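You operate a simulated robot arm through the tools that you are given. There is no shell and no other tool. Be economical: measure what you need, move in short steps, check, and stop when the job is done.

You run a simulated robot arm. Do the job below in one go: nothing can be reset, and whatever is moved stays where it is left.

Task
Put the cover on, tighten both cover knobs, then open the clamp.

It is judged by the outcome, as a careful person would: the job done as asked, and still so three seconds after it is handed in. It fails if anything else is knocked over, pushed out of place, dropped, spilled or broken. A push-on lid holds only when it is set on centred and level and pressed home; a screw cap is set on level and turned clockwise until tight.

Robot
A 6-joint arm with a two-finger parallel gripper, fixed in place. Base frame: the origin is at the foot of the arm, x ahead of it, y to its left, z up. Readings come in m, degrees, newtons and seconds.
Its first joint turns from -66.0 to 66.0 degrees. Payload 2.7 kg.
The TCP is the grasp point between the finger pads, 0.023 m short of the fingertips. In the tool frame z runs along the fingers and y along their closing line. The gripper opens to 0.094 m. The fingers are 0.038 m wide and 0.01 m thick; the gripper's body (0.054 by 0.096 m) begins 0.039 m behind the TCP.
Orientation is told as [roll, pitch, yaw] about the base's x, y, z axes, in that order, counted from this pose: with the fingers straight down and closing along the base's y, the tool's x points along the base's -x, its y along +y and its z along -z.

Tools
- The arm moves only by the tool nudge_tool. Its argument "targets" is one flat list of numbers, 7 for each row, row after row: the gripper command, from -1 (shut) to 1 (fully open), values between in proportion, then the shift along the tool's x, y, z in cm, then the turn, a rotation vector about the tool's x, y, z in degrees. In form: [grip, dx, dy, dz, rx, ry, rz, grip, dx, dy, dz, rx, ry, rz, ...]. A call has 1 to 8 rows; each row is the pose to reach, as a shift and turn from the pose commanded when the call began, along the tool's axes at that moment. Each row takes 0.2 s and may step no farther than 0.05 m and 8.6 degrees from the row before; otherwise, or with a gripper value out of range, the whole call is refused. A pose out of reach is approached as far as the arm can. The call stops where the force on the tool passes 40 N (or 10 N more than at its start, if that is more) or the arm is blocked; 0.2 s more then pass. Each finger travels about 0.045 m/s and halts on what it meets, pressing with about 28 N; the grip force reading is that of the motor and also rises with nothing between the fingers. The clock runs only during rows and for 0.2 s after the last one: add rows that repeat a pose to give the fingers time. It gives the time, the measured TCP pose, the force on the tool (base axes), the opening and the grip force at its end, in the units of the frame above (readings bear some noise).
- Cameras (640 x 400 px; columns grow to the right, rows downward): "scene" is fixed at [0.0711, -0.4208, 1.4174]; the picture's right is [0.80, -0.59, 0.00], its down [-0.31, -0.42, -0.85] and it looks along [0.51, 0.68, -0.53] (base axes); focal length 325 px, centre (320, 200). "wrist" rides on the gripper at [0.086, 0.016, -0.075] in the tool frame; the picture's right is [-0.18, 0.98, 0.00], its down [-0.58, -0.11, -0.81] and it looks along [-0.79, -0.15, 0.59] (tool axes); focal length 243 px, centre (320, 200). There is no depth. A picture from a camera that has moved, and an enlarged one, comes with that camera's place and axes in the base frame and with its lens. The place of the scene camera against the robot may be out by one fixed shift of up to 0.018 m in any direction.
- capture(camera): a new picture of that camera. The clock stands still meanwhile.
- enlarge(camera, box): a new picture of the part [left, top, right, bottom] of that camera's present view, enlarged. The clock stands still meanwhile.
- close_job(): hands the job in; it is judged then, once.

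Go step by step. Nothing tells you positions but the pictures and the camera data: compare them with the known pose of the tool, close in by small moves and look again before you grip or let go. The budget is 120 turns and 64 pictures, counting those below and the enlarged ones. Unless the task says otherwise, let go and move clear before handing in, and close with one line.

The tools are called after ">>>" by a JSON object that holds its "op" and its "data". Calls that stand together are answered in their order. nudge_tool: Moves the arm, as the interface text tells. Its arguments: {"type":"object","properties":{"targets":{"type":"array"}},"required":["targets"]} The other tools are called the same way: capture (camera) takes a picture; enlarge (camera, box) takes an enlarged picture of a part of a camera's view; close_job () hands the job in.

At the start:

```text
time: 0.0
tcp_pos: [0.3873, 0.1609, 1.1068]
orientation: [0.0, 0.0, 0.0]
force: [-0.2, -0.7, -1.1]
finger_gap: 0.0938
gripper_force: 0.0
```

scene: 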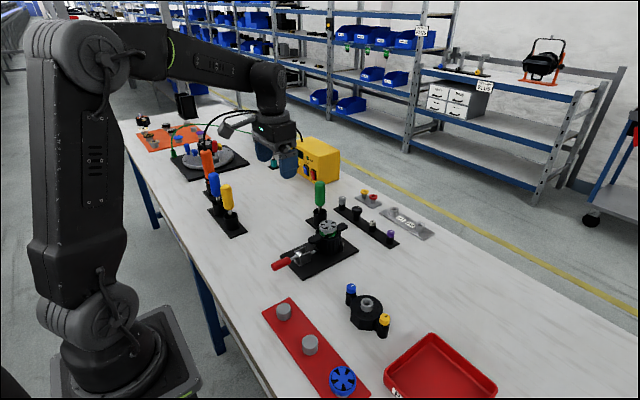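
wrist: 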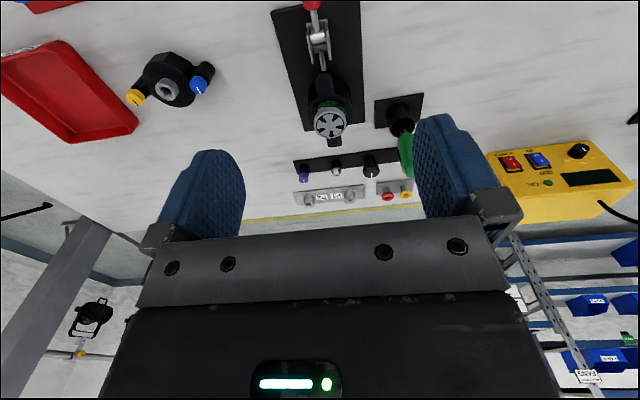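

I see a bench with a clamp fixture holding a body, a black cover with two coloured knobs, and various tools. I'll enlarge the relevant parts first.

>>> {"op": "enlarge", "data": {"camera": "scene", "box": [260, 170, 440, 290]}}

>>> {"op": "enlarge", "data": {"camera": "scene", "box": [250, 270, 430, 400]}}

>>> {"op": "enlarge", "data": {"camera": "wrist", "box": [100, 0, 440, 220]}}

```text
3.33 times, centred on (350, 230) of scene
camera zoom: at [0.0711, -0.4208, 1.4174], right [0.8, -0.59, 0.0], down [-0.31, -0.42, -0.85], along [0.51, 0.68, -0.53], focal length 1082 px, centre (220, 100)
```

zoom: 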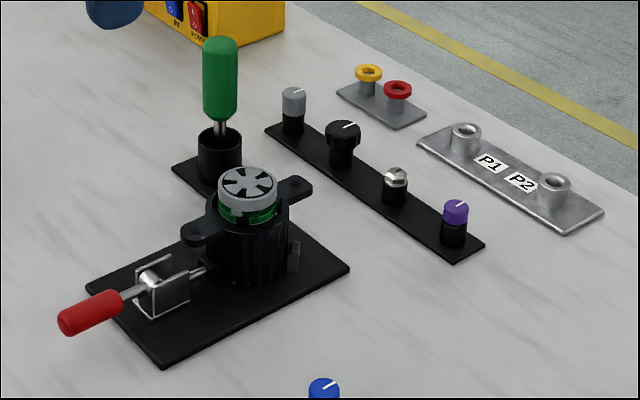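

```text
3.08 times, centred on (340, 335) of scene
camera zoom: at [0.0711, -0.4208, 1.4174], right [0.8, -0.59, 0.0], down [-0.31, -0.42, -0.85], along [0.51, 0.68, -0.53], focal length 999 px, centre (258, -215)
```

zoom: 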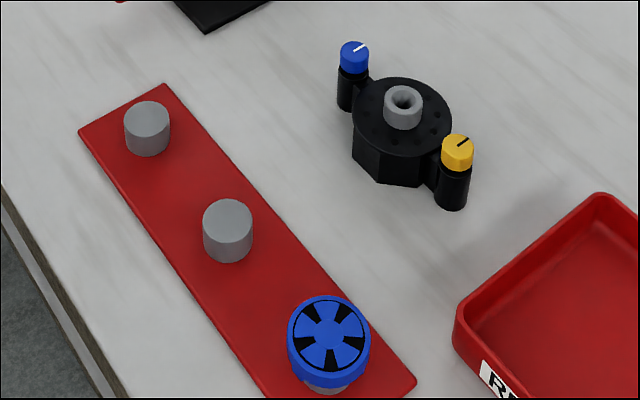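

```text
1.82 times, centred on (270, 110) of wrist
camera zoom: at [0.3023, 0.1773, 1.1824], right [0.18, 0.98, 0.0], down [0.58, -0.11, 0.81], along [0.79, -0.15, -0.59], focal length 441 px, centre (411, 364)
```

zoom: 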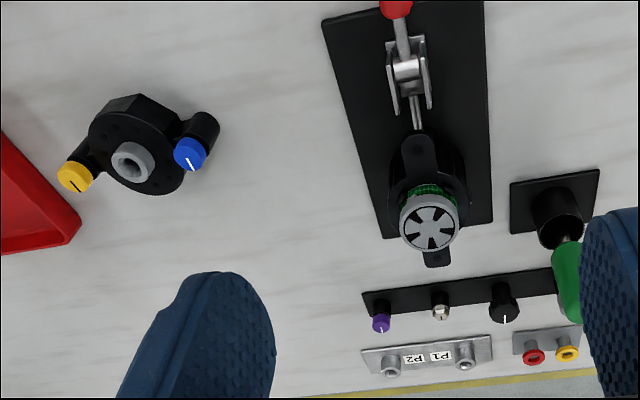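

The cover is near (0.45, -0.087) with its knobs along y. The housing is near (0.53, 0.15) with its ears along x, and the table seems to be around z≈0.78. I'll move above the cover at a safe height and look again.

>>> {"op": "nudge_tool", "data": {"targets": [1, -0.8, -3.5, 1.5, 0, 0, 0, 1, -1.6, -7, 3, 0, 0, 0, 1, -2.4, -10.5, 4.5, 0, 0, 0, 1, -3.2, -14, 6, 0, 0, 0, 1, -4, -17.5, 7.5, 0, 0, 0, 1, -4.8, -21, 9, 0, 0, 0, 1, -5.5, -24.6, 10.5, 0, 0, 0, 1, -5.5, -24.6, 10.5, 0, 0, 0]}}

>>> {"op": "capture", "data": {"camera": "wrist"}}

>>> {"op": "capture", "data": {"camera": "scene"}}

```text
time: 1.8
tcp_pos: [0.443, -0.0867, 1.0045]
orientation: [0.0, 0.0, 0.0]
force: [0.6, 0.3, -0.4]
finger_gap: 0.0939
gripper_force: 0.1
```

```text
58 pictures are left
camera wrist: at [0.3579, -0.0706, 1.0798], right [0.18, 0.98, 0.0], down [0.58, -0.11, 0.81], along [0.79, -0.15, -0.59], focal length 243 px, centre (320, 200)
```

wrist: 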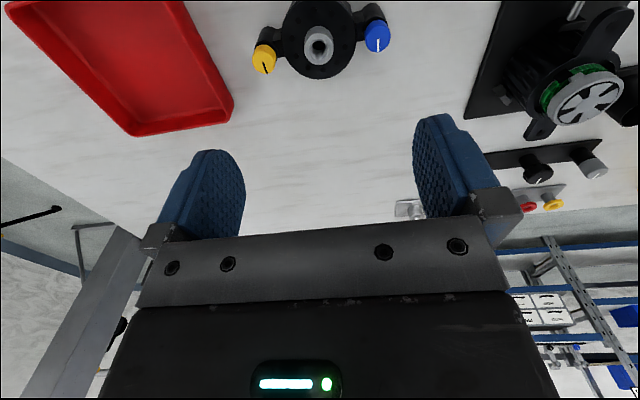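

```text
57 pictures are left
```

scene: 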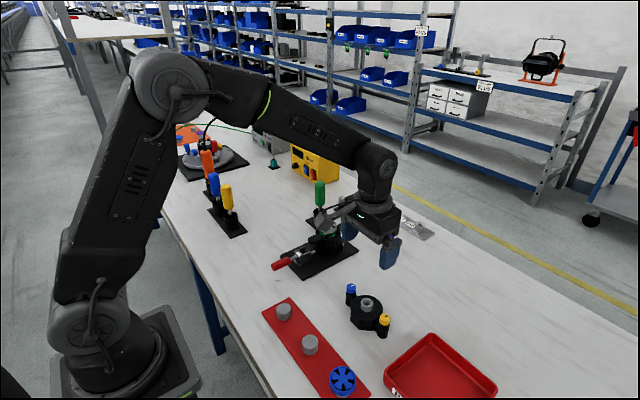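

The cover's port top is confirmed at about (0.454, -0.089, 0.83). I'll yaw the tool 90° so the fingers close along x, clear of the knob ears.

>>> {"op": "nudge_tool", "data": {"targets": [1, -0.2, 0, 0.5, 0, 0, -8, 1, -0.4, 0, 1, 0, 0, -16, 1, -0.6, -0.1, 1.5, 0, 0, -24, 1, -0.8, -0.1, 2, 0, 0, -32, 1, -1, -0.1, 2.5, 0, 0, -40, 1, -1.1, -0.2, 3, 0, 0, -48, 1, -1.1, -0.2, 3.5, 0, 0, -56, 1, -1.1, -0.2, 4, 0, 0, -64]}}

>>> {"op": "nudge_tool", "data": {"targets": [1, 0, 0, 0.5, 0, 0, -8.5, 1, 0, 0, 1, 0, 0, -17, 1, 0, 0, 1.5, 0, 0, -25, 1, 0, 0, 2, 0, 0, -26, 1, 0, 0, 2, 0, 0, -26]}}

>>> {"op": "capture", "data": {"camera": "wrist"}}

>>> {"op": "enlarge", "data": {"camera": "scene", "box": [290, 210, 450, 350]}}

```text
time: 3.6
tcp_pos: [0.4534, -0.0876, 0.9607]
orientation: [0.0, 0.0, 64.2]
force: [-0.1, -0.1, 0.8]
finger_gap: 0.0938
gripper_force: 0.1
```

```text
time: 4.8
tcp_pos: [0.4538, -0.0862, 0.942]
orientation: [-0.1, -0.1, 90.1]
force: [0.0, 0.7, -1.2]
finger_gap: 0.0939
gripper_force: 0.0
```

```text
56 pictures are left
camera wrist: at [0.4391, -0.1733, 1.0173], right [-0.98, 0.18, 0.0], down [0.11, 0.58, 0.81], along [0.15, 0.79, -0.59], focal length 243 px, centre (320, 200)
```

wrist: 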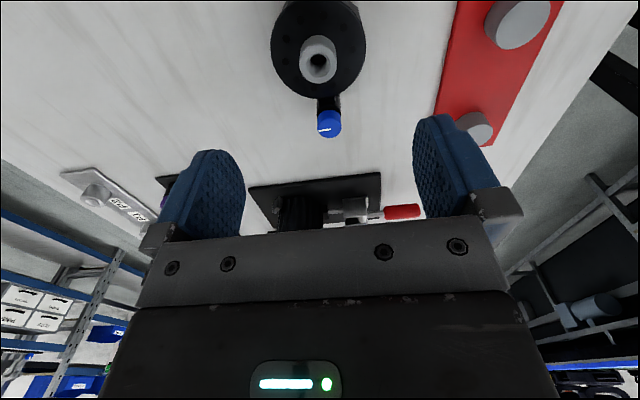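

```text
2.86 times, centred on (370, 280) of scene
camera zoom: at [0.0711, -0.4208, 1.4174], right [0.8, -0.59, 0.0], down [-0.31, -0.42, -0.85], along [0.51, 0.68, -0.53], focal length 928 px, centre (177, -29)
```

zoom: 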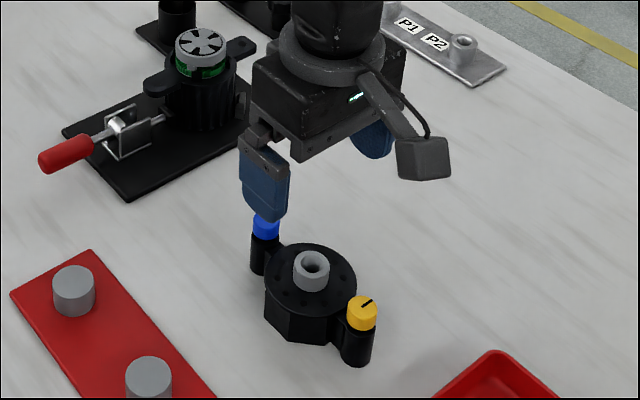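

The cover centre is at (0.455, -0.089) with a flange diameter of about 0.075, and the fingers straddle it. I'll descend partway and check.

>>> {"op": "nudge_tool", "data": {"targets": [1, 0.3, -0.15, 3, 0, 0, 0, 1, 0.3, -0.15, 6, 0, 0, 0, 1, 0.3, -0.15, 9, 0, 0, 0, 1, 0.3, -0.15, 9, 0, 0, 0]}}

>>> {"op": "capture", "data": {"camera": "wrist"}}

>>> {"op": "enlarge", "data": {"camera": "scene", "box": [290, 210, 450, 350]}}

```text
time: 5.8
tcp_pos: [0.4518, -0.0902, 0.851]
orientation: [0.0, 0.0, 89.9]
force: [-0.4, 0.0, 0.2]
finger_gap: 0.0941
gripper_force: 0.1
```

```text
54 pictures are left
camera wrist: at [0.4383, -0.1764, 0.9278], right [-0.98, 0.18, 0.0], down [0.11, 0.58, 0.81], along [0.15, 0.79, -0.59], focal length 243 px, centre (320, 200)
```

wrist: 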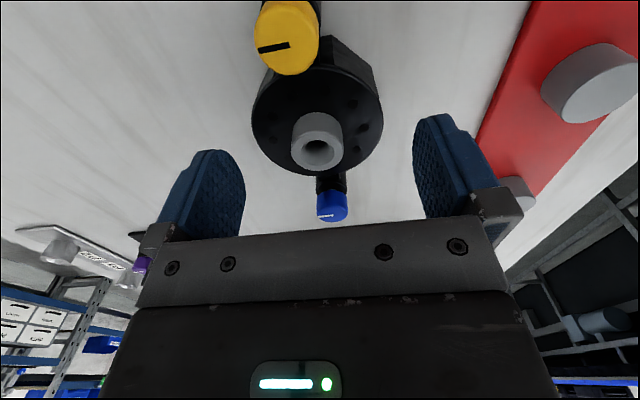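

```text
2.86 times, centred on (370, 280) of scene
camera zoom: at [0.0711, -0.4208, 1.4174], right [0.8, -0.59, 0.0], down [-0.31, -0.42, -0.85], along [0.51, 0.68, -0.53], focal length 928 px, centre (177, -29)
```

zoom: 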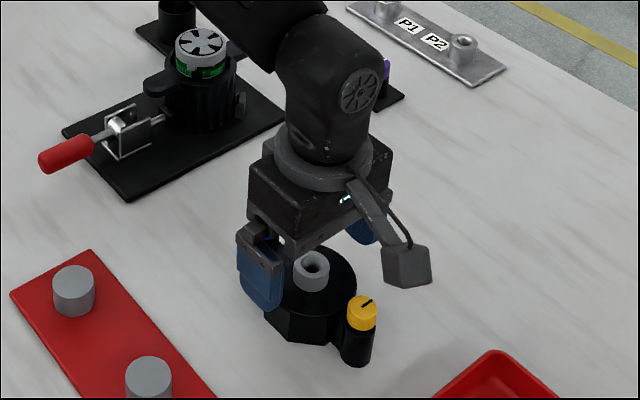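

It is well centred. I'll go down to grip height.

>>> {"op": "nudge_tool", "data": {"targets": [1, 0, 0, 1, 0, 0, 0, 1, 0, 0, 2, 0, 0, 0, 1, 0, 0, 3, 0, 0, 0, 1, 0, 0, 3.5, 0, 0, 0, 1, 0, 0, 3.5, 0, 0, 0]}}

>>> {"op": "capture", "data": {"camera": "wrist"}}

>>> {"op": "enlarge", "data": {"camera": "scene", "box": [320, 270, 420, 350]}}

```text
time: 7.0
tcp_pos: [0.4538, -0.0894, 0.8173]
orientation: [0.0, 0.0, 90.0]
force: [-0.6, 0.0, -0.6]
finger_gap: 0.0939
gripper_force: 0.1
```

```text
52 pictures are left
camera wrist: at [0.4392, -0.1763, 0.8928], right [-0.98, 0.18, 0.0], down [0.11, 0.58, 0.81], along [0.15, 0.79, -0.59], focal length 243 px, centre (320, 200)
```

wrist: 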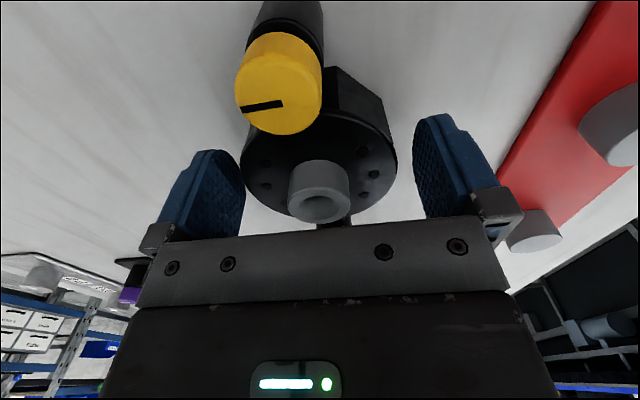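

```text
5.00 times, centred on (370, 310) of scene
camera zoom: at [0.0711, -0.4208, 1.4174], right [0.8, -0.59, 0.0], down [-0.31, -0.42, -0.85], along [0.51, 0.68, -0.53], focal length 1624 px, centre (70, -350)
```

zoom: 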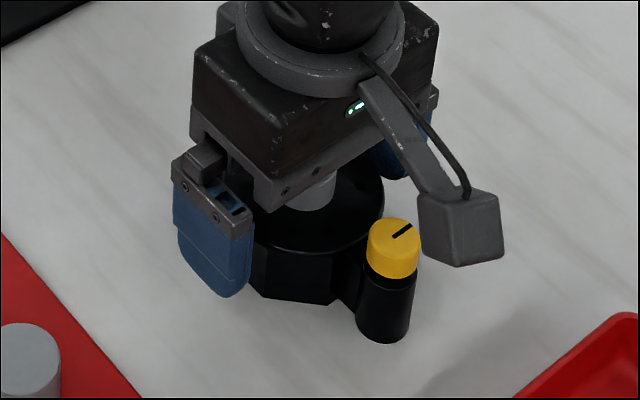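

The fingers straddle the cover body just above the table and are clear of it. I'll close now.

>>> {"op": "nudge_tool", "data": {"targets": [0.7, 0, 0, 0, 0, 0, 0, 0.4, 0, 0, 0, 0, 0, 0, 0, 0, 0, 0, 0, 0, 0, -1, 0, 0, 0, 0, 0, 0, -1, 0, 0, 0, 0, 0, 0]}}

>>> {"op": "nudge_tool", "data": {"targets": [-1, 0, 0, -0.5, 0, 0, 0, -1, 0, 0, -1.5, 0, 0, 0, -1, 0, 0, -3, 0, 0, 0, -1, 0, 0, -3, 0, 0, 0]}}

>>> {"op": "capture", "data": {"camera": "wrist"}}

>>> {"op": "enlarge", "data": {"camera": "scene", "box": [320, 250, 420, 330]}}

```text
time: 8.2
tcp_pos: [0.4545, -0.0901, 0.8178]
orientation: [-0.1, 0.0, 90.0]
force: [0.4, 0.7, -0.5]
finger_gap: 0.0729
gripper_force: 27.8
```

```text
time: 9.2
tcp_pos: [0.4547, -0.0901, 0.8473]
orientation: [0.0, -0.1, 90.0]
force: [0.4, 0.4, -1.8]
finger_gap: 0.073
gripper_force: 28.3
```

```text
50 pictures are left
camera wrist: at [0.4395, -0.176, 0.9229], right [-0.98, 0.18, 0.0], down [0.11, 0.58, 0.81], along [0.15, 0.79, -0.59], focal length 243 px, centre (320, 200)
```

wrist: 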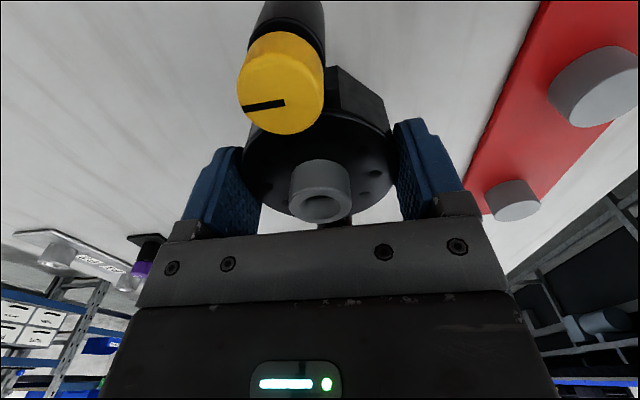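

```text
5.00 times, centred on (370, 290) of scene
camera zoom: at [0.0711, -0.4208, 1.4174], right [0.8, -0.59, 0.0], down [-0.31, -0.42, -0.85], along [0.51, 0.68, -0.53], focal length 1624 px, centre (70, -250)
```

zoom: 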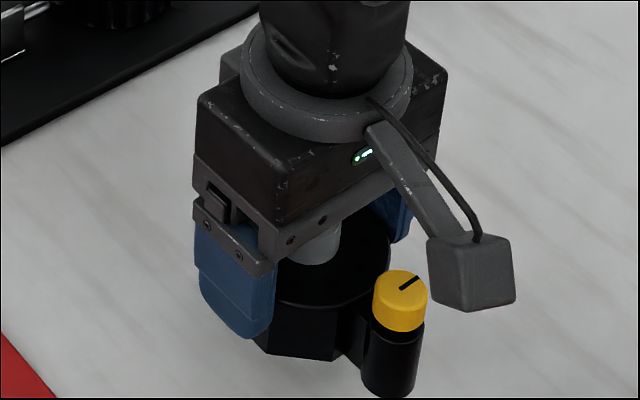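

The cover is lifted securely (gap 0.073). Now I'll raise it, carry it toward the housing and yaw back to 0°.

>>> {"op": "nudge_tool", "data": {"targets": [-1, 0, 0, -3, 0, 0, 0, -1, 0, 0, -6, 0, 0, 8, -1, -1, -0.5, -9, 0, 0, 16, -1, -2, -1, -12, 0, 0, 24, -1, -4, -2, -13, 0, 0, 32, -1, -6, -3, -13, 0, 0, 40, -1, -8, -4, -13, 0, 0, 48, -1, -10, -5, -13, 0, 0, 56]}}

>>> {"op": "nudge_tool", "data": {"targets": [-1, 0, 0, 0, 0, 0, 8.5, -1, 0, 0, 0, 0, 0, 17, -1, 0, 0, 0, 0, 0, 25.5, -1, 0, 0, 0, 0, 0, 34, -1, 0, 0, 0, 0, 0, 34]}}

>>> {"op": "capture", "data": {"camera": "wrist"}}

>>> {"op": "capture", "data": {"camera": "scene"}}

```text
time: 11.0
tcp_pos: [0.5076, 0.0113, 0.9766]
orientation: [0.0, 0.0, 33.9]
force: [-0.2, 0.2, -2.2]
finger_gap: 0.0727
gripper_force: 27.7
```

```text
time: 12.2
tcp_pos: [0.5049, 0.0104, 0.9768]
orientation: [0.0, 0.1, -0.1]
force: [-0.1, 0.1, -2.1]
finger_gap: 0.0726
gripper_force: 27.9
```

```text
48 pictures are left
camera wrist: at [0.4201, 0.0264, 1.0521], right [0.19, 0.98, 0.0], down [0.58, -0.11, 0.81], along [0.79, -0.15, -0.59], focal length 243 px, centre (320, 200)
```

wrist: 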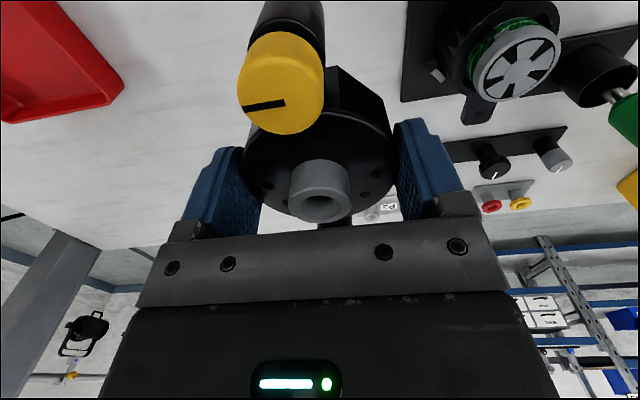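

```text
47 pictures are left
```

scene: 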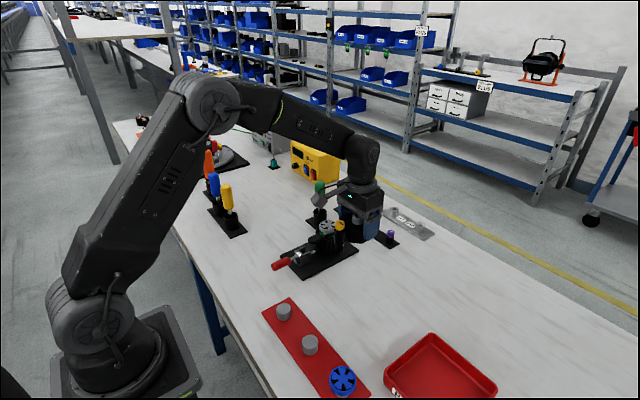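

Yellow is now toward the robot (-x). Next I'll measure the housing precisely.

>>> {"op": "enlarge", "data": {"camera": "wrist", "box": [400, 0, 640, 150]}}

>>> {"op": "enlarge", "data": {"camera": "scene", "box": [270, 170, 400, 280]}}

```text
2.67 times, centred on (520, 75) of wrist
camera zoom: at [0.4201, 0.0264, 1.0521], right [0.19, 0.98, 0.0], down [0.58, -0.11, 0.81], along [0.79, -0.15, -0.59], focal length 647 px, centre (-213, 533)
```

zoom: 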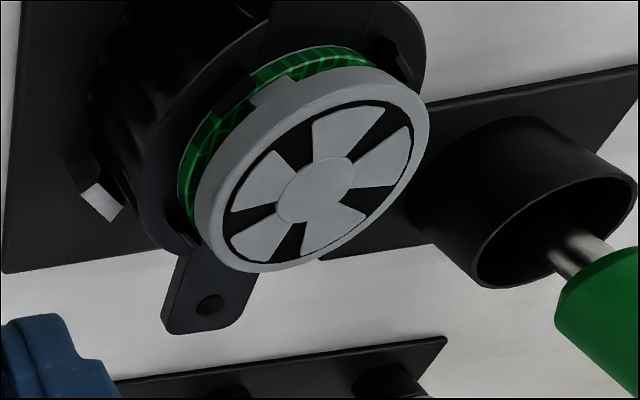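

```text
3.64 times, centred on (335, 225) of scene
camera zoom: at [0.0711, -0.4208, 1.4174], right [0.8, -0.59, 0.0], down [-0.31, -0.42, -0.85], along [0.51, 0.68, -0.53], focal length 1181 px, centre (266, 109)
```

zoom: 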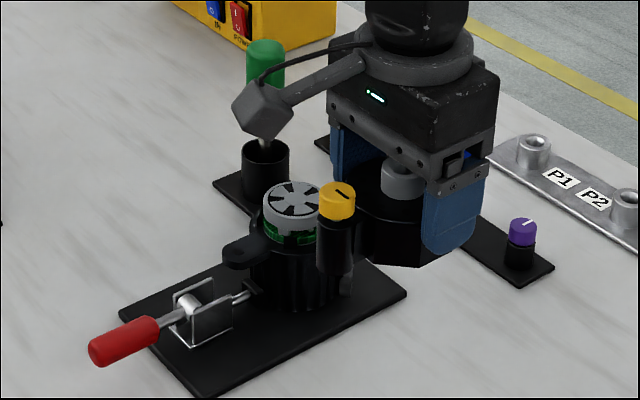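

The housing centre is ≈(0.530, 0.149), its ear tops are at z≈0.848 and the cartridge top is at 0.875. I'll move the cover above it at the present height.

>>> {"op": "nudge_tool", "data": {"targets": [-1, -0.6, 3.5, 0, 0, 0, 0, -1, -1.2, 7, 0, 0, 0, 0, -1, -1.8, 10.5, 0, 0, 0, 0, -1, -2.4, 13.9, 0, 0, 0, 0, -1, -2.4, 13.9, 0, 0, 0, 0]}}

>>> {"op": "enlarge", "data": {"camera": "wrist", "box": [200, 0, 440, 240]}}

>>> {"op": "enlarge", "data": {"camera": "scene", "box": [270, 160, 400, 280]}}

```text
time: 13.4
tcp_pos: [0.5311, 0.1484, 0.9792]
orientation: [0.0, 0.0, 0.0]
force: [0.8, 0.5, -1.8]
finger_gap: 0.0728
gripper_force: 28.0
```

```text
1.67 times, centred on (320, 120) of wrist
camera zoom: at [0.4445, 0.1646, 1.0537], right [0.18, 0.98, 0.0], down [0.58, -0.11, 0.81], along [0.79, -0.15, -0.59], focal length 404 px, centre (320, 333)
```

zoom: 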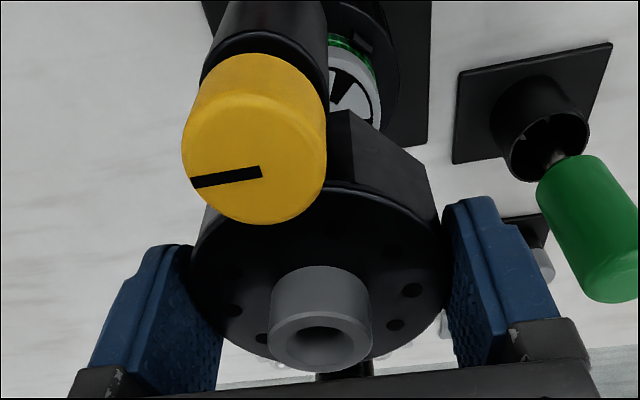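

```text
3.33 times, centred on (335, 220) of scene
camera zoom: at [0.0711, -0.4208, 1.4174], right [0.8, -0.59, 0.0], down [-0.31, -0.42, -0.85], along [0.51, 0.68, -0.53], focal length 1082 px, centre (270, 133)
```

zoom: 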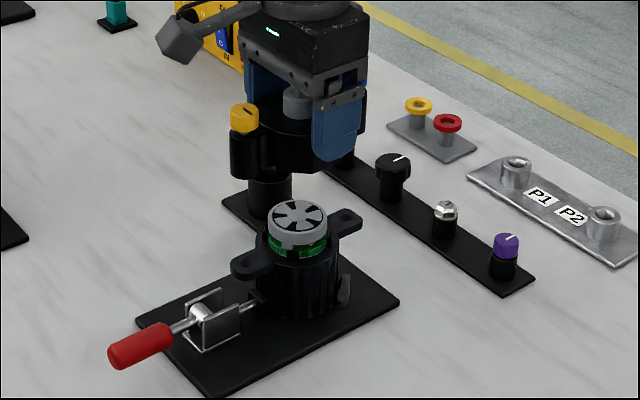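

It is roughly over the housing. I'll lower it until just above the cartridge and check alignment from both views.

>>> {"op": "nudge_tool", "data": {"targets": [-1, 0, 0, 2, 0, 0, 0, -1, 0, 0, 4, 0, 0, 0, -1, 0, 0, 5.7, 0, 0, 0, -1, 0, 0, 5.7, 0, 0, 0]}}

>>> {"op": "enlarge", "data": {"camera": "wrist", "box": [200, 0, 440, 240]}}

>>> {"op": "enlarge", "data": {"camera": "scene", "box": [290, 190, 380, 270]}}

```text
time: 14.4
tcp_pos: [0.5293, 0.1497, 0.9195]
orientation: [-0.1, 0.0, 0.0]
force: [0.3, -0.3, -2.0]
finger_gap: 0.0728
gripper_force: 28.0
```

```text
1.67 times, centred on (320, 120) of wrist
camera zoom: at [0.4439, 0.1663, 0.9946], right [0.18, 0.98, 0.0], down [0.58, -0.11, 0.81], along [0.79, -0.15, -0.59], focal length 404 px, centre (320, 333)
```

zoom: 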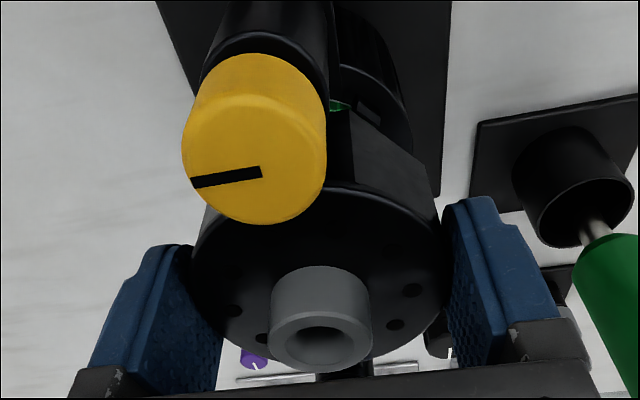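

```text
5.00 times, centred on (335, 230) of scene
camera zoom: at [0.0711, -0.4208, 1.4174], right [0.8, -0.59, 0.0], down [-0.31, -0.42, -0.85], along [0.51, 0.68, -0.53], focal length 1624 px, centre (245, 50)
```

zoom: 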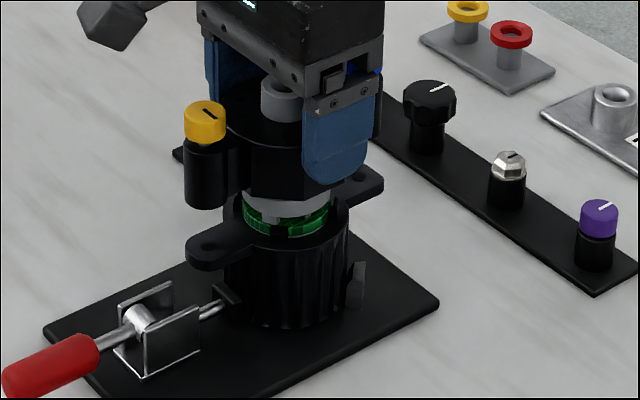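

Alignment is close; the cover seems to need about 1.5 mm more toward +x. I'll correct it and lower gently.

>>> {"op": "nudge_tool", "data": {"targets": [-1, -0.15, -0.05, 0, 0, 0, 0, -1, -0.15, -0.05, 0.8, 0, 0, 0, -1, -0.15, -0.05, 1.6, 0, 0, 0, -1, -0.15, -0.05, 2.2, 0, 0, 0, -1, -0.15, -0.05, 2.2, 0, 0, 0]}}

>>> {"op": "enlarge", "data": {"camera": "wrist", "box": [200, 0, 440, 240]}}

>>> {"op": "enlarge", "data": {"camera": "scene", "box": [300, 190, 370, 250]}}

```text
time: 15.6
tcp_pos: [0.5305, 0.1498, 0.896]
orientation: [0.0, 0.0, 0.0]
force: [0.2, 0.0, -1.1]
finger_gap: 0.0726
gripper_force: 27.8
```

```text
1.67 times, centred on (320, 120) of wrist
camera zoom: at [0.4453, 0.1659, 0.9726], right [0.18, 0.98, 0.0], down [0.58, -0.11, 0.81], along [0.79, -0.15, -0.59], focal length 404 px, centre (320, 333)
```

zoom: 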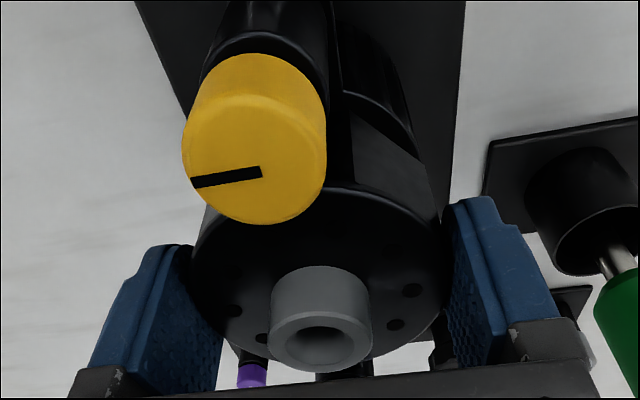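

```text
6.67 times, centred on (335, 220) of scene
camera zoom: at [0.0711, -0.4208, 1.4174], right [0.8, -0.59, 0.0], down [-0.31, -0.42, -0.85], along [0.51, 0.68, -0.53], focal length 2165 px, centre (220, 67)
```

zoom: 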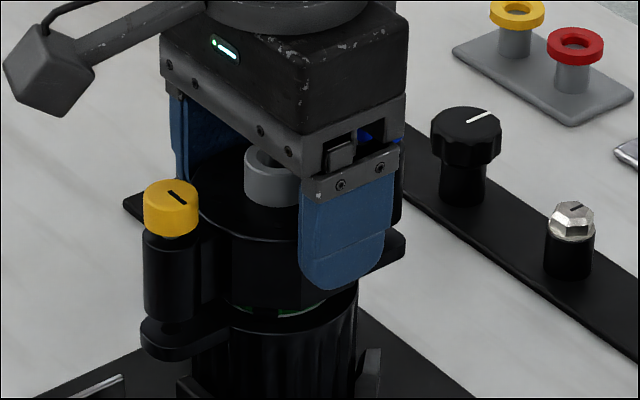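

Lateral alignment looks right: the cartridge is inside the cover and the post is over the ear hole. I'll go on down in small steps until contact.

>>> {"op": "nudge_tool", "data": {"targets": [-1, 0, 0, 0.4, 0, 0, 0, -1, 0, 0, 0.8, 0, 0, 0, -1, 0, 0, 1.1, 0, 0, 0, -1, 0, 0, 1.4, 0, 0, 0, -1, 0, 0, 1.4, 0, 0, 0]}}

>>> {"op": "enlarge", "data": {"camera": "scene", "box": [300, 190, 370, 250]}}

```text
time: 16.8
tcp_pos: [0.53, 0.1489, 0.8855]
orientation: [0.1, -0.1, 0.0]
force: [-10.9, -0.3, 15.1]
finger_gap: 0.0728
gripper_force: 27.8
```

```text
6.67 times, centred on (335, 220) of scene
camera zoom: at [0.0705, -0.4209, 1.4174], right [0.8, -0.59, 0.0], down [-0.31, -0.42, -0.85], along [0.51, 0.68, -0.52], focal length 2165 px, centre (220, 67)
```

zoom: 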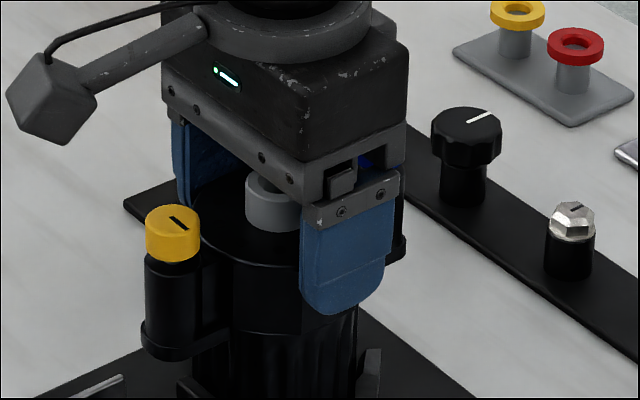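

Contact shows an x reaction of -11 N, so the cover sits about 1 mm too far toward +x. I'll shift back a little and see whether it settles.

>>> {"op": "nudge_tool", "data": {"targets": [-1, 0.05, 0, 0, 0, 0, 0, -1, 0.1, 0, 0, 0, 0, 0, -1, 0.1, 0, 0, 0, 0, 0]}}

>>> {"op": "enlarge", "data": {"camera": "wrist", "box": [200, 0, 440, 240]}}

```text
time: 17.6
tcp_pos: [0.5308, 0.1481, 0.8858]
orientation: [0.2, -0.3, -0.1]
force: [-4.6, 1.4, 21.3]
finger_gap: 0.0728
gripper_force: 28.0
```

```text
1.67 times, centred on (320, 120) of wrist
camera zoom: at [0.4446, 0.1645, 0.9602], right [0.18, 0.98, 0.0], down [0.58, -0.11, 0.81], along [0.8, -0.15, -0.59], focal length 404 px, centre (320, 333)
```

zoom: 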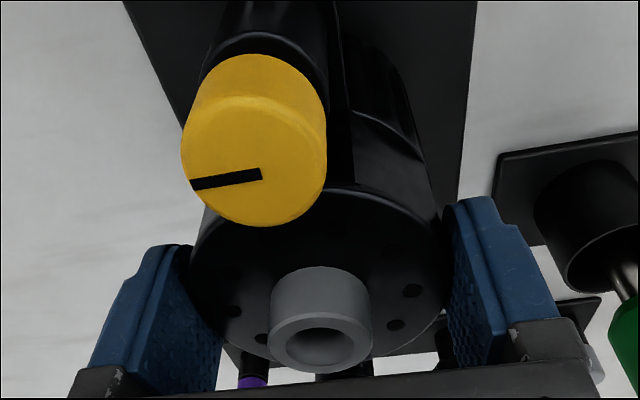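

>>> {"op": "enlarge", "data": {"camera": "scene", "box": [308, 205, 358, 250]}}

```text
8.89 times, centred on (333, 228) of scene
camera zoom: at [0.0706, -0.4209, 1.4174], right [0.8, -0.59, 0.0], down [-0.31, -0.42, -0.85], along [0.51, 0.68, -0.52], focal length 2887 px, centre (204, -44)
```

zoom: 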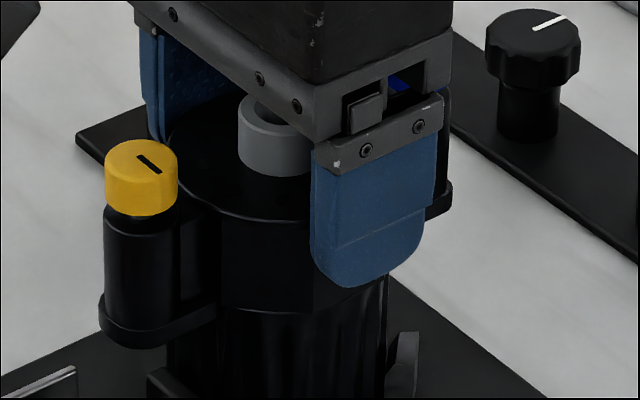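

It looks seated on the ears with perhaps a residual sideways offset. I'll ease another 1 mm toward -x while pressing lightly.

>>> {"op": "nudge_tool", "data": {"targets": [-1, 0.05, 0, 0, 0, 0, 0, -1, 0.1, 0, 0, 0, 0, 0, -1, 0.1, 0, 0.1, 0, 0, 0, -1, 0.1, 0, 0.2, 0, 0, 0, -1, 0.1, 0, 0.2, 0, 0, 0]}}

```text
time: 18.8
tcp_pos: [0.529, 0.1482, 0.8834]
orientation: [0.1, -0.2, -0.1]
force: [3.9, 0.1, 22.3]
finger_gap: 0.0727
gripper_force: 28.3
```

It dropped about 2 mm and the side force is near zero. I'll press a little more to find the true seat.

>>> {"op": "nudge_tool", "data": {"targets": [-1, 0, 0, 0.1, 0, 0, 0, -1, -0.02, 0, 0.2, 0, 0, 0, -1, -0.02, 0, 0.3, 0, 0, 0, -1, -0.02, 0, 0.3, 0, 0, 0]}}

>>> {"op": "enlarge", "data": {"camera": "scene", "box": [308, 205, 358, 250]}}

```text
time: 19.8
tcp_pos: [0.5291, 0.1498, 0.8807]
orientation: [0.0, -0.2, 0.0]
force: [3.2, -0.9, 21.9]
finger_gap: 0.0728
gripper_force: 28.0
```

```text
8.89 times, centred on (333, 228) of scene
camera zoom: at [0.0708, -0.4209, 1.4174], right [0.8, -0.59, 0.0], down [-0.31, -0.42, -0.85], along [0.51, 0.68, -0.52], focal length 2887 px, centre (204, -44)
```

zoom: 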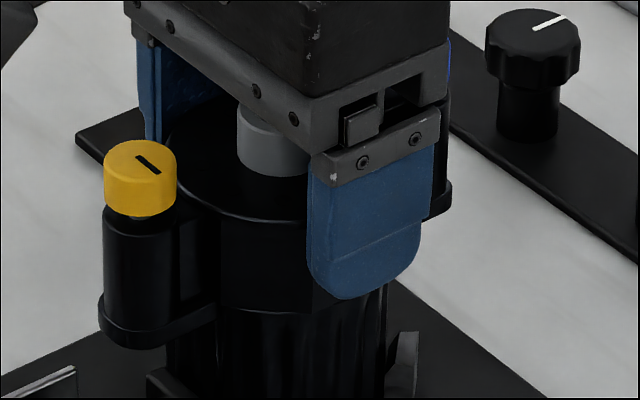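

The fingers slid on the cover while the cover itself stayed put, so it is fully seated. I'll release and raise to inspect.

>>> {"op": "nudge_tool", "data": {"targets": [-1, 0, 0, -0.2, 0, 0, 0, 0.5, 0, 0, -0.2, 0, 0, 0, 1, 0, 0, -0.2, 0, 0, 0, 1, 0, 0, -0.2, 0, 0, 0, 1, 0, 0, -0.2, 0, 0, 0]}}

>>> {"op": "nudge_tool", "data": {"targets": [1, 0, 0, -2, 0, 0, 0, 1, 0, 0, -4, 0, 0, 0, 1, 0, 0, -8, 0, 0, 0, 1, 0, 0, -12, 0, 0, 0, 1, 0, 0, -12, 0, 0, 0]}}

>>> {"op": "enlarge", "data": {"camera": "scene", "box": [290, 190, 380, 260]}}

>>> {"op": "capture", "data": {"camera": "wrist"}}

```text
time: 21.0
tcp_pos: [0.5283, 0.1476, 0.8801]
orientation: [0.0, 0.0, 0.0]
force: [-0.2, 0.9, -0.8]
finger_gap: 0.0938
gripper_force: 0.0
```

```text
time: 22.2
tcp_pos: [0.5296, 0.1483, 1.0]
orientation: [0.0, 0.0, 0.1]
force: [0.2, 0.5, -0.2]
finger_gap: 0.094
gripper_force: 0.1
```

```text
5.71 times, centred on (335, 225) of scene
camera zoom: at [0.0711, -0.4208, 1.4174], right [0.8, -0.59, 0.0], down [-0.31, -0.42, -0.85], along [0.51, 0.68, -0.53], focal length 1856 px, centre (234, 57)
```

zoom: 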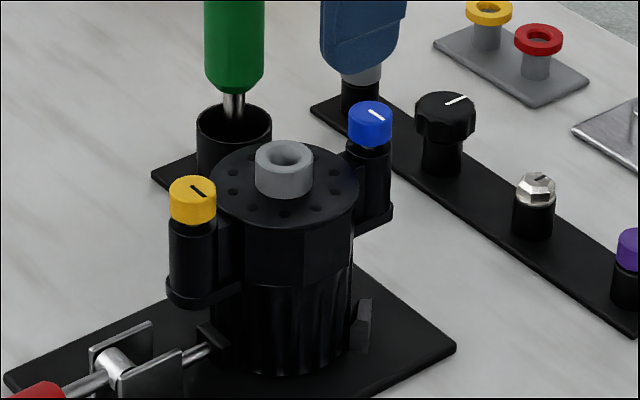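

```text
33 pictures are left
camera wrist: at [0.4433, 0.1642, 1.0756], right [0.18, 0.98, 0.0], down [0.58, -0.11, 0.81], along [0.79, -0.15, -0.59], focal length 243 px, centre (320, 200)
```

wrist: 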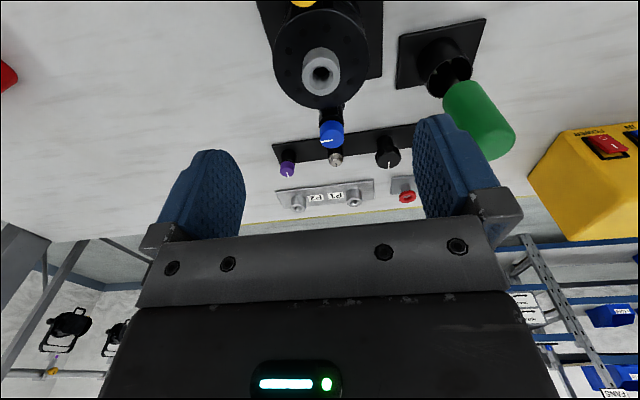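

The cover is seated level with both posts on the ears and both knobs a little proud. Now for the yellow knob at about (0.479, 0.148): I'll move above it, pre-rotate to yaw +64 and narrow the fingers.

>>> {"op": "nudge_tool", "data": {"targets": [0.7, 1, 0, 0, 0, 0, -8, 0.4, 2, 0, 0, 0, 0, -16, 0.1, 3, 0, 0, 0, 0, -24, -0.2, 4, 0, 0, 0, 0, -32, -0.2, 5.05, 0, 0, 0, 0, -40, -0.2, 5.05, 0, 1, 0, 0, -48, -0.2, 5.05, 0, 2, 0, 0, -56, -0.2, 5.05, 0, 3, 0, 0, -64]}}

>>> {"op": "nudge_tool", "data": {"targets": [-0.2, 0, 0, 1, 0, 0, 0, -0.2, 0, 0, 2.5, 0, 0, 0, -0.2, 0, 0, 2.5, 0, 0, 0]}}

>>> {"op": "capture", "data": {"camera": "wrist"}}

>>> {"op": "enlarge", "data": {"camera": "scene", "box": [290, 190, 380, 260]}}

```text
time: 24.0
tcp_pos: [0.4787, 0.1501, 0.9699]
orientation: [0.0, 0.0, 64.2]
force: [0.0, -0.2, -0.7]
finger_gap: 0.0374
gripper_force: 0.1
```

```text
time: 24.8
tcp_pos: [0.4787, 0.1496, 0.9451]
orientation: [0.0, -0.1, 64.0]
force: [0.0, 0.2, 0.6]
finger_gap: 0.0375
gripper_force: 0.0
```

```text
32 pictures are left
camera wrist: at [0.4271, 0.0791, 1.0212], right [-0.8, 0.6, 0.0], down [0.35, 0.47, 0.81], along [0.48, 0.65, -0.59], focal length 243 px, centre (320, 200)
```

wrist: 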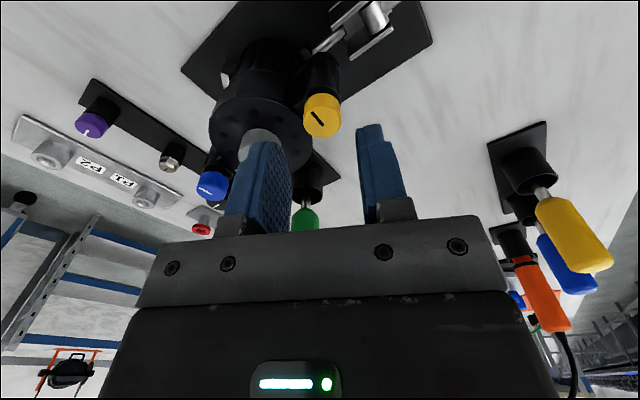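

```text
5.71 times, centred on (335, 225) of scene
camera zoom: at [0.0711, -0.4208, 1.4174], right [0.8, -0.59, 0.0], down [-0.31, -0.42, -0.85], along [0.51, 0.68, -0.53], focal length 1856 px, centre (234, 57)
```

zoom: 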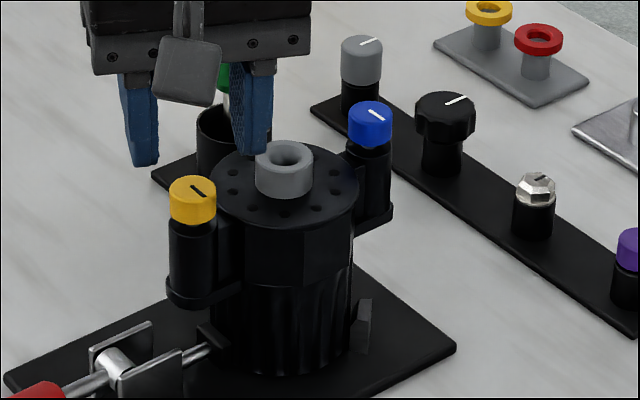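

The yellow knob is centred between the fingers at (0.479, 0.148), with its top at ≈0.90. I'll descend so the fingertips cover the knob only, then check.

>>> {"op": "nudge_tool", "data": {"targets": [-0.2, 0, 0, 1.2, 0, 0, 0, -0.2, 0, 0, 2.4, 0, 0, 0, -0.2, 0, 0, 3.6, 0, 0, 0, -0.2, 0, 0, 3.6, 0, 0, 0]}}

>>> {"op": "enlarge", "data": {"camera": "scene", "box": [290, 190, 380, 260]}}

>>> {"op": "capture", "data": {"camera": "wrist"}}

```text
time: 25.8
tcp_pos: [0.4786, 0.1486, 0.9095]
orientation: [-0.1, 0.0, 64.0]
force: [-0.2, -0.2, 0.2]
finger_gap: 0.0379
gripper_force: 0.0
```

```text
5.71 times, centred on (335, 225) of scene
camera zoom: at [0.0711, -0.4208, 1.4174], right [0.8, -0.59, 0.0], down [-0.31, -0.42, -0.85], along [0.51, 0.68, -0.53], focal length 1856 px, centre (234, 57)
```

zoom: 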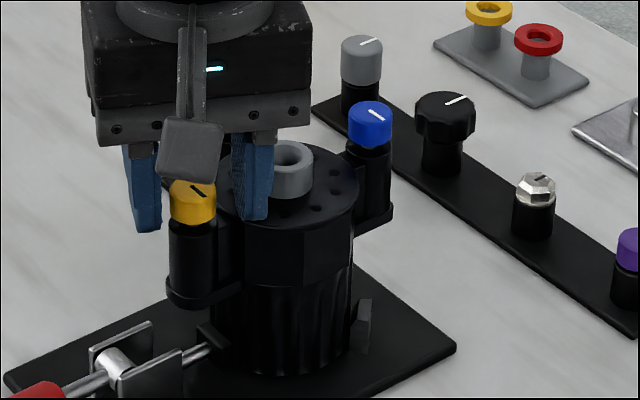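

```text
29 pictures are left
camera wrist: at [0.4271, 0.078, 0.9848], right [-0.8, 0.6, 0.0], down [0.35, 0.47, 0.81], along [0.48, 0.65, -0.59], focal length 243 px, centre (320, 200)
```

wrist: 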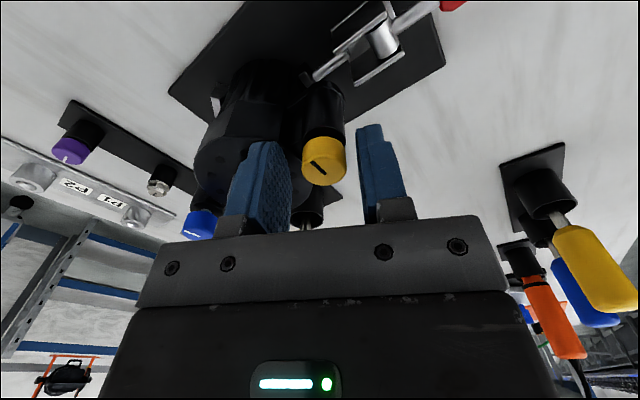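

The knob sits between the fingertips, with about 12 mm of engagement. I'll grip and turn clockwise 68°.

>>> {"op": "nudge_tool", "data": {"targets": [-0.6, 0, 0, 0, 0, 0, 0, -1, 0, 0, 0, 0, 0, 0, -1, 0, 0, 0, 0, 0, 0, -1, 0, 0, 0, 0, 0, 0]}}

>>> {"op": "nudge_tool", "data": {"targets": [-1, 0, 0, 0.01, 0, 0, 8.5, -1, 0, 0, 0.02, 0, 0, 17, -1, 0, 0, 0.03, 0, 0, 25.5, -1, 0, 0, 0.04, 0, 0, 34, -1, 0, 0, 0.05, 0, 0, 42.5, -1, 0, 0, 0.06, 0, 0, 51, -1, 0, 0, 0.07, 0, 0, 59.5, -1, 0, 0, 0.08, 0, 0, 68]}}

>>> {"op": "enlarge", "data": {"camera": "scene", "box": [290, 190, 380, 260]}}

```text
time: 26.8
tcp_pos: [0.4773, 0.1499, 0.9096]
orientation: [0.2, 0.1, 64.0]
force: [-20.9, 8.6, 4.6]
finger_gap: 0.0207
gripper_force: 28.3
```

```text
time: 28.6
tcp_pos: [0.478, 0.1492, 0.9085]
orientation: [-0.1, 0.2, -4.2]
force: [-19.9, 6.0, -0.1]
finger_gap: 0.0208
gripper_force: 27.8
```

```text
5.71 times, centred on (335, 225) of scene
camera zoom: at [0.0706, -0.4206, 1.4175], right [0.8, -0.59, 0.0], down [-0.31, -0.42, -0.85], along [0.51, 0.68, -0.53], focal length 1856 px, centre (234, 57)
```

zoom: 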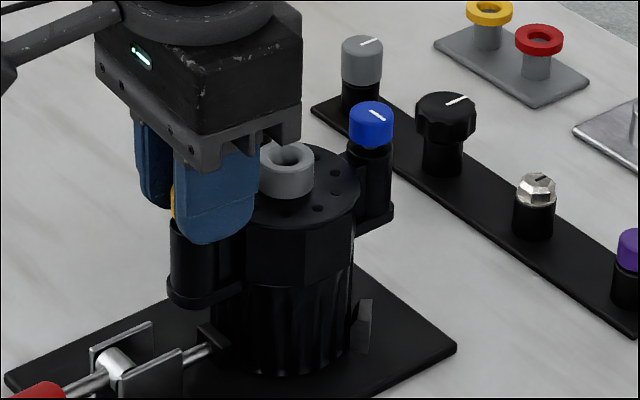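

It turns fine, but the side force says the knob is about 2.5 mm toward (-x, +y) of my axis. I'll recentre while gripping and continue clockwise.

>>> {"op": "nudge_tool", "data": {"targets": [-1, 0.1, 0.05, 0, 0, 0, 0, -1, 0.25, 0.1, 0, 0, 0, 0, -1, 0.25, 0.1, 0, 0, 0, 0]}}

>>> {"op": "nudge_tool", "data": {"targets": [-1, 0, 0, 0.01, 0, 0, 8.5, -1, 0, 0, 0.02, 0, 0, 17, -1, 0, 0, 0.03, 0, 0, 25.5, -1, 0, 0, 0.04, 0, 0, 34, -1, 0, 0, 0.05, 0, 0, 42.5, -1, 0, 0, 0.06, 0, 0, 51, -1, 0, 0, 0.07, 0, 0, 59.5, -1, 0, 0, 0.08, 0, 0, 68]}}

```text
time: 29.4
tcp_pos: [0.4769, 0.1488, 0.9097]
orientation: [-0.1, -0.2, -4.1]
force: [6.8, -6.1, -11.2]
finger_gap: 0.0209
gripper_force: 27.4
```

```text
time: 31.2
tcp_pos: [0.4766, 0.1485, 0.9072]
orientation: [-0.1, -0.1, -72.1]
force: [8.2, -21.3, -1.3]
finger_gap: 0.021
gripper_force: 28.2
```

I've turned 136° so far. I'll open and look at the index mark.

>>> {"op": "nudge_tool", "data": {"targets": [-0.6, -0.15, 0, 0, 0, 0, 0, -0.2, -0.15, 0, 0, 0, 0, 0, -0.2, -0.15, 0, 0, 0, 0, 0]}}

>>> {"op": "enlarge", "data": {"camera": "wrist", "box": [200, 80, 440, 230]}}

```text
time: 32.0
tcp_pos: [0.4765, 0.1491, 0.9079]
orientation: [0.0, 0.0, -72.0]
force: [0.2, 0.2, -0.5]
finger_gap: 0.0378
gripper_force: 0.0
```

```text
2.67 times, centred on (320, 155) of wrist
camera zoom: at [0.4661, 0.2362, 0.9838], right [0.99, 0.13, 0.0], down [0.08, -0.59, 0.81], along [0.1, -0.8, -0.59], focal length 647 px, centre (320, 320)
```

zoom: 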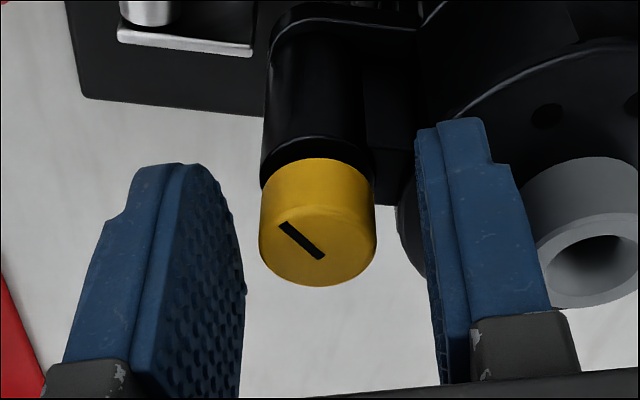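

The mark moved with the fingers (136°), and the knob is still not bottomed. I'll rotate back open and take another bite.

>>> {"op": "nudge_tool", "data": {"targets": [-0.2, 0, 0, 0, 0, 0, -8.5, -0.2, 0, 0, 0, 0, 0, -17, -0.2, 0, 0, 0, 0, 0, -25.5, -0.2, 0, 0, 0, 0, 0, -34, -0.2, 0, 0, 0, 0, 0, -42.5, -0.2, 0, 0, 0, 0, 0, -51, -0.2, 0, 0, 0, 0, 0, -59.5, -0.2, 0, 0, 0, 0, 0, -68]}}

>>> {"op": "nudge_tool", "data": {"targets": [-0.2, 0, 0, 0, 0, 0, -8.5, -0.2, 0, 0, 0, 0, 0, -17, -0.2, 0, 0, 0, 0, 0, -25.5, -0.2, 0, 0, 0, 0, 0, -34, -0.2, 0, 0, 0, 0, 0, -42.5, -0.2, 0, 0, 0, 0, 0, -51, -0.2, 0, 0, 0, 0, 0, -59.5, -0.2, 0, 0, 0, 0, 0, -68]}}

>>> {"op": "nudge_tool", "data": {"targets": [-0.2, 0, 0, 0.1, 0, 0, -8.5, -0.2, 0, 0, 0.1, 0, 0, -17, -0.6, 0, 0, 0.1, 0, 0, -17, -1, 0, 0, 0.1, 0, 0, -17, -1, 0, 0, 0.1, 0, 0, -17, -1, 0, 0, 0.1, 0, 0, -17]}}

```text
time: 33.8
tcp_pos: [0.477, 0.148, 0.9095]
orientation: [0.1, -0.1, -3.9]
force: [0.2, -0.2, 0.7]
finger_gap: 0.0376
gripper_force: 0.0
```

```text
time: 35.6
tcp_pos: [0.4762, 0.1488, 0.9077]
orientation: [0.0, 0.0, 64.0]
force: [0.1, 0.0, 0.1]
finger_gap: 0.0374
gripper_force: 0.1
```

```text
time: 37.0
tcp_pos: [0.4765, 0.1483, 0.9072]
orientation: [0.0, 0.1, 81.0]
force: [0.9, 0.4, -0.5]
finger_gap: 0.0209
gripper_force: 28.2
```

Centred nicely now (no side force). Next, clockwise two more calls.

>>> {"op": "nudge_tool", "data": {"targets": [-1, 0, 0, 0.01, 0, 0, 8.5, -1, 0, 0, 0.02, 0, 0, 17, -1, 0, 0, 0.03, 0, 0, 25.5, -1, 0, 0, 0.04, 0, 0, 34, -1, 0, 0, 0.05, 0, 0, 42.5, -1, 0, 0, 0.06, 0, 0, 51, -1, 0, 0, 0.07, 0, 0, 59.5, -1, 0, 0, 0.08, 0, 0, 68]}}

>>> {"op": "nudge_tool", "data": {"targets": [-1, 0, 0, 0.01, 0, 0, 8.5, -1, 0, 0, 0.02, 0, 0, 17, -1, 0, 0, 0.03, 0, 0, 25.5, -1, 0, 0, 0.04, 0, 0, 34, -1, 0, 0, 0.05, 0, 0, 42.5, -1, 0, 0, 0.06, 0, 0, 51, -1, 0, 0, 0.07, 0, 0, 59.5, -1, 0, 0, 0.08, 0, 0, 68]}}

>>> {"op": "nudge_tool", "data": {"targets": [-1, 0, 0, 0.01, 0, 0, 8.5, -1, 0, 0, 0.02, 0, 0, 17, -1, 0, 0, 0.02, 0, 0, 17]}}

>>> {"op": "enlarge", "data": {"camera": "wrist", "box": [200, 80, 440, 230]}}

```text
time: 38.8
tcp_pos: [0.4757, 0.1488, 0.908]
orientation: [0.0, 0.0, 12.9]
force: [-16.7, 1.7, 18.3]
finger_gap: 0.021
gripper_force: 28.5
```

```text
time: 40.5
tcp_pos: [0.4777, 0.1486, 0.9067]
orientation: [-0.1, 0.1, -48.7]
force: [-3.8, -0.9, 2.9]
finger_gap: 0.0209
gripper_force: 28.0
stopped in row 8: the force on the tool passed its limit (the readings are from after the stop); the commanded pose is now the measured one
```

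```text
time: 41.3
tcp_pos: [0.4763, 0.1477, 0.9069]
orientation: [0.1, 0.1, -66.1]
force: [-16.9, -4.2, 20.2]
finger_gap: 0.0205
gripper_force: 27.8
```

```text
2.67 times, centred on (320, 155) of wrist
camera zoom: at [0.4571, 0.2336, 0.9826], right [0.97, 0.23, 0.0], down [0.14, -0.58, 0.81], along [0.19, -0.78, -0.59], focal length 647 px, centre (320, 320)
```

zoom: 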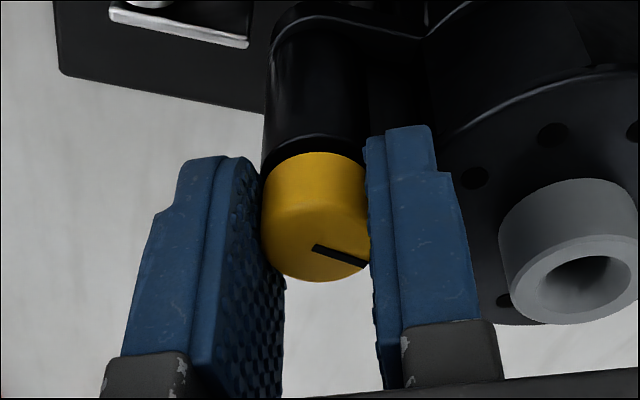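

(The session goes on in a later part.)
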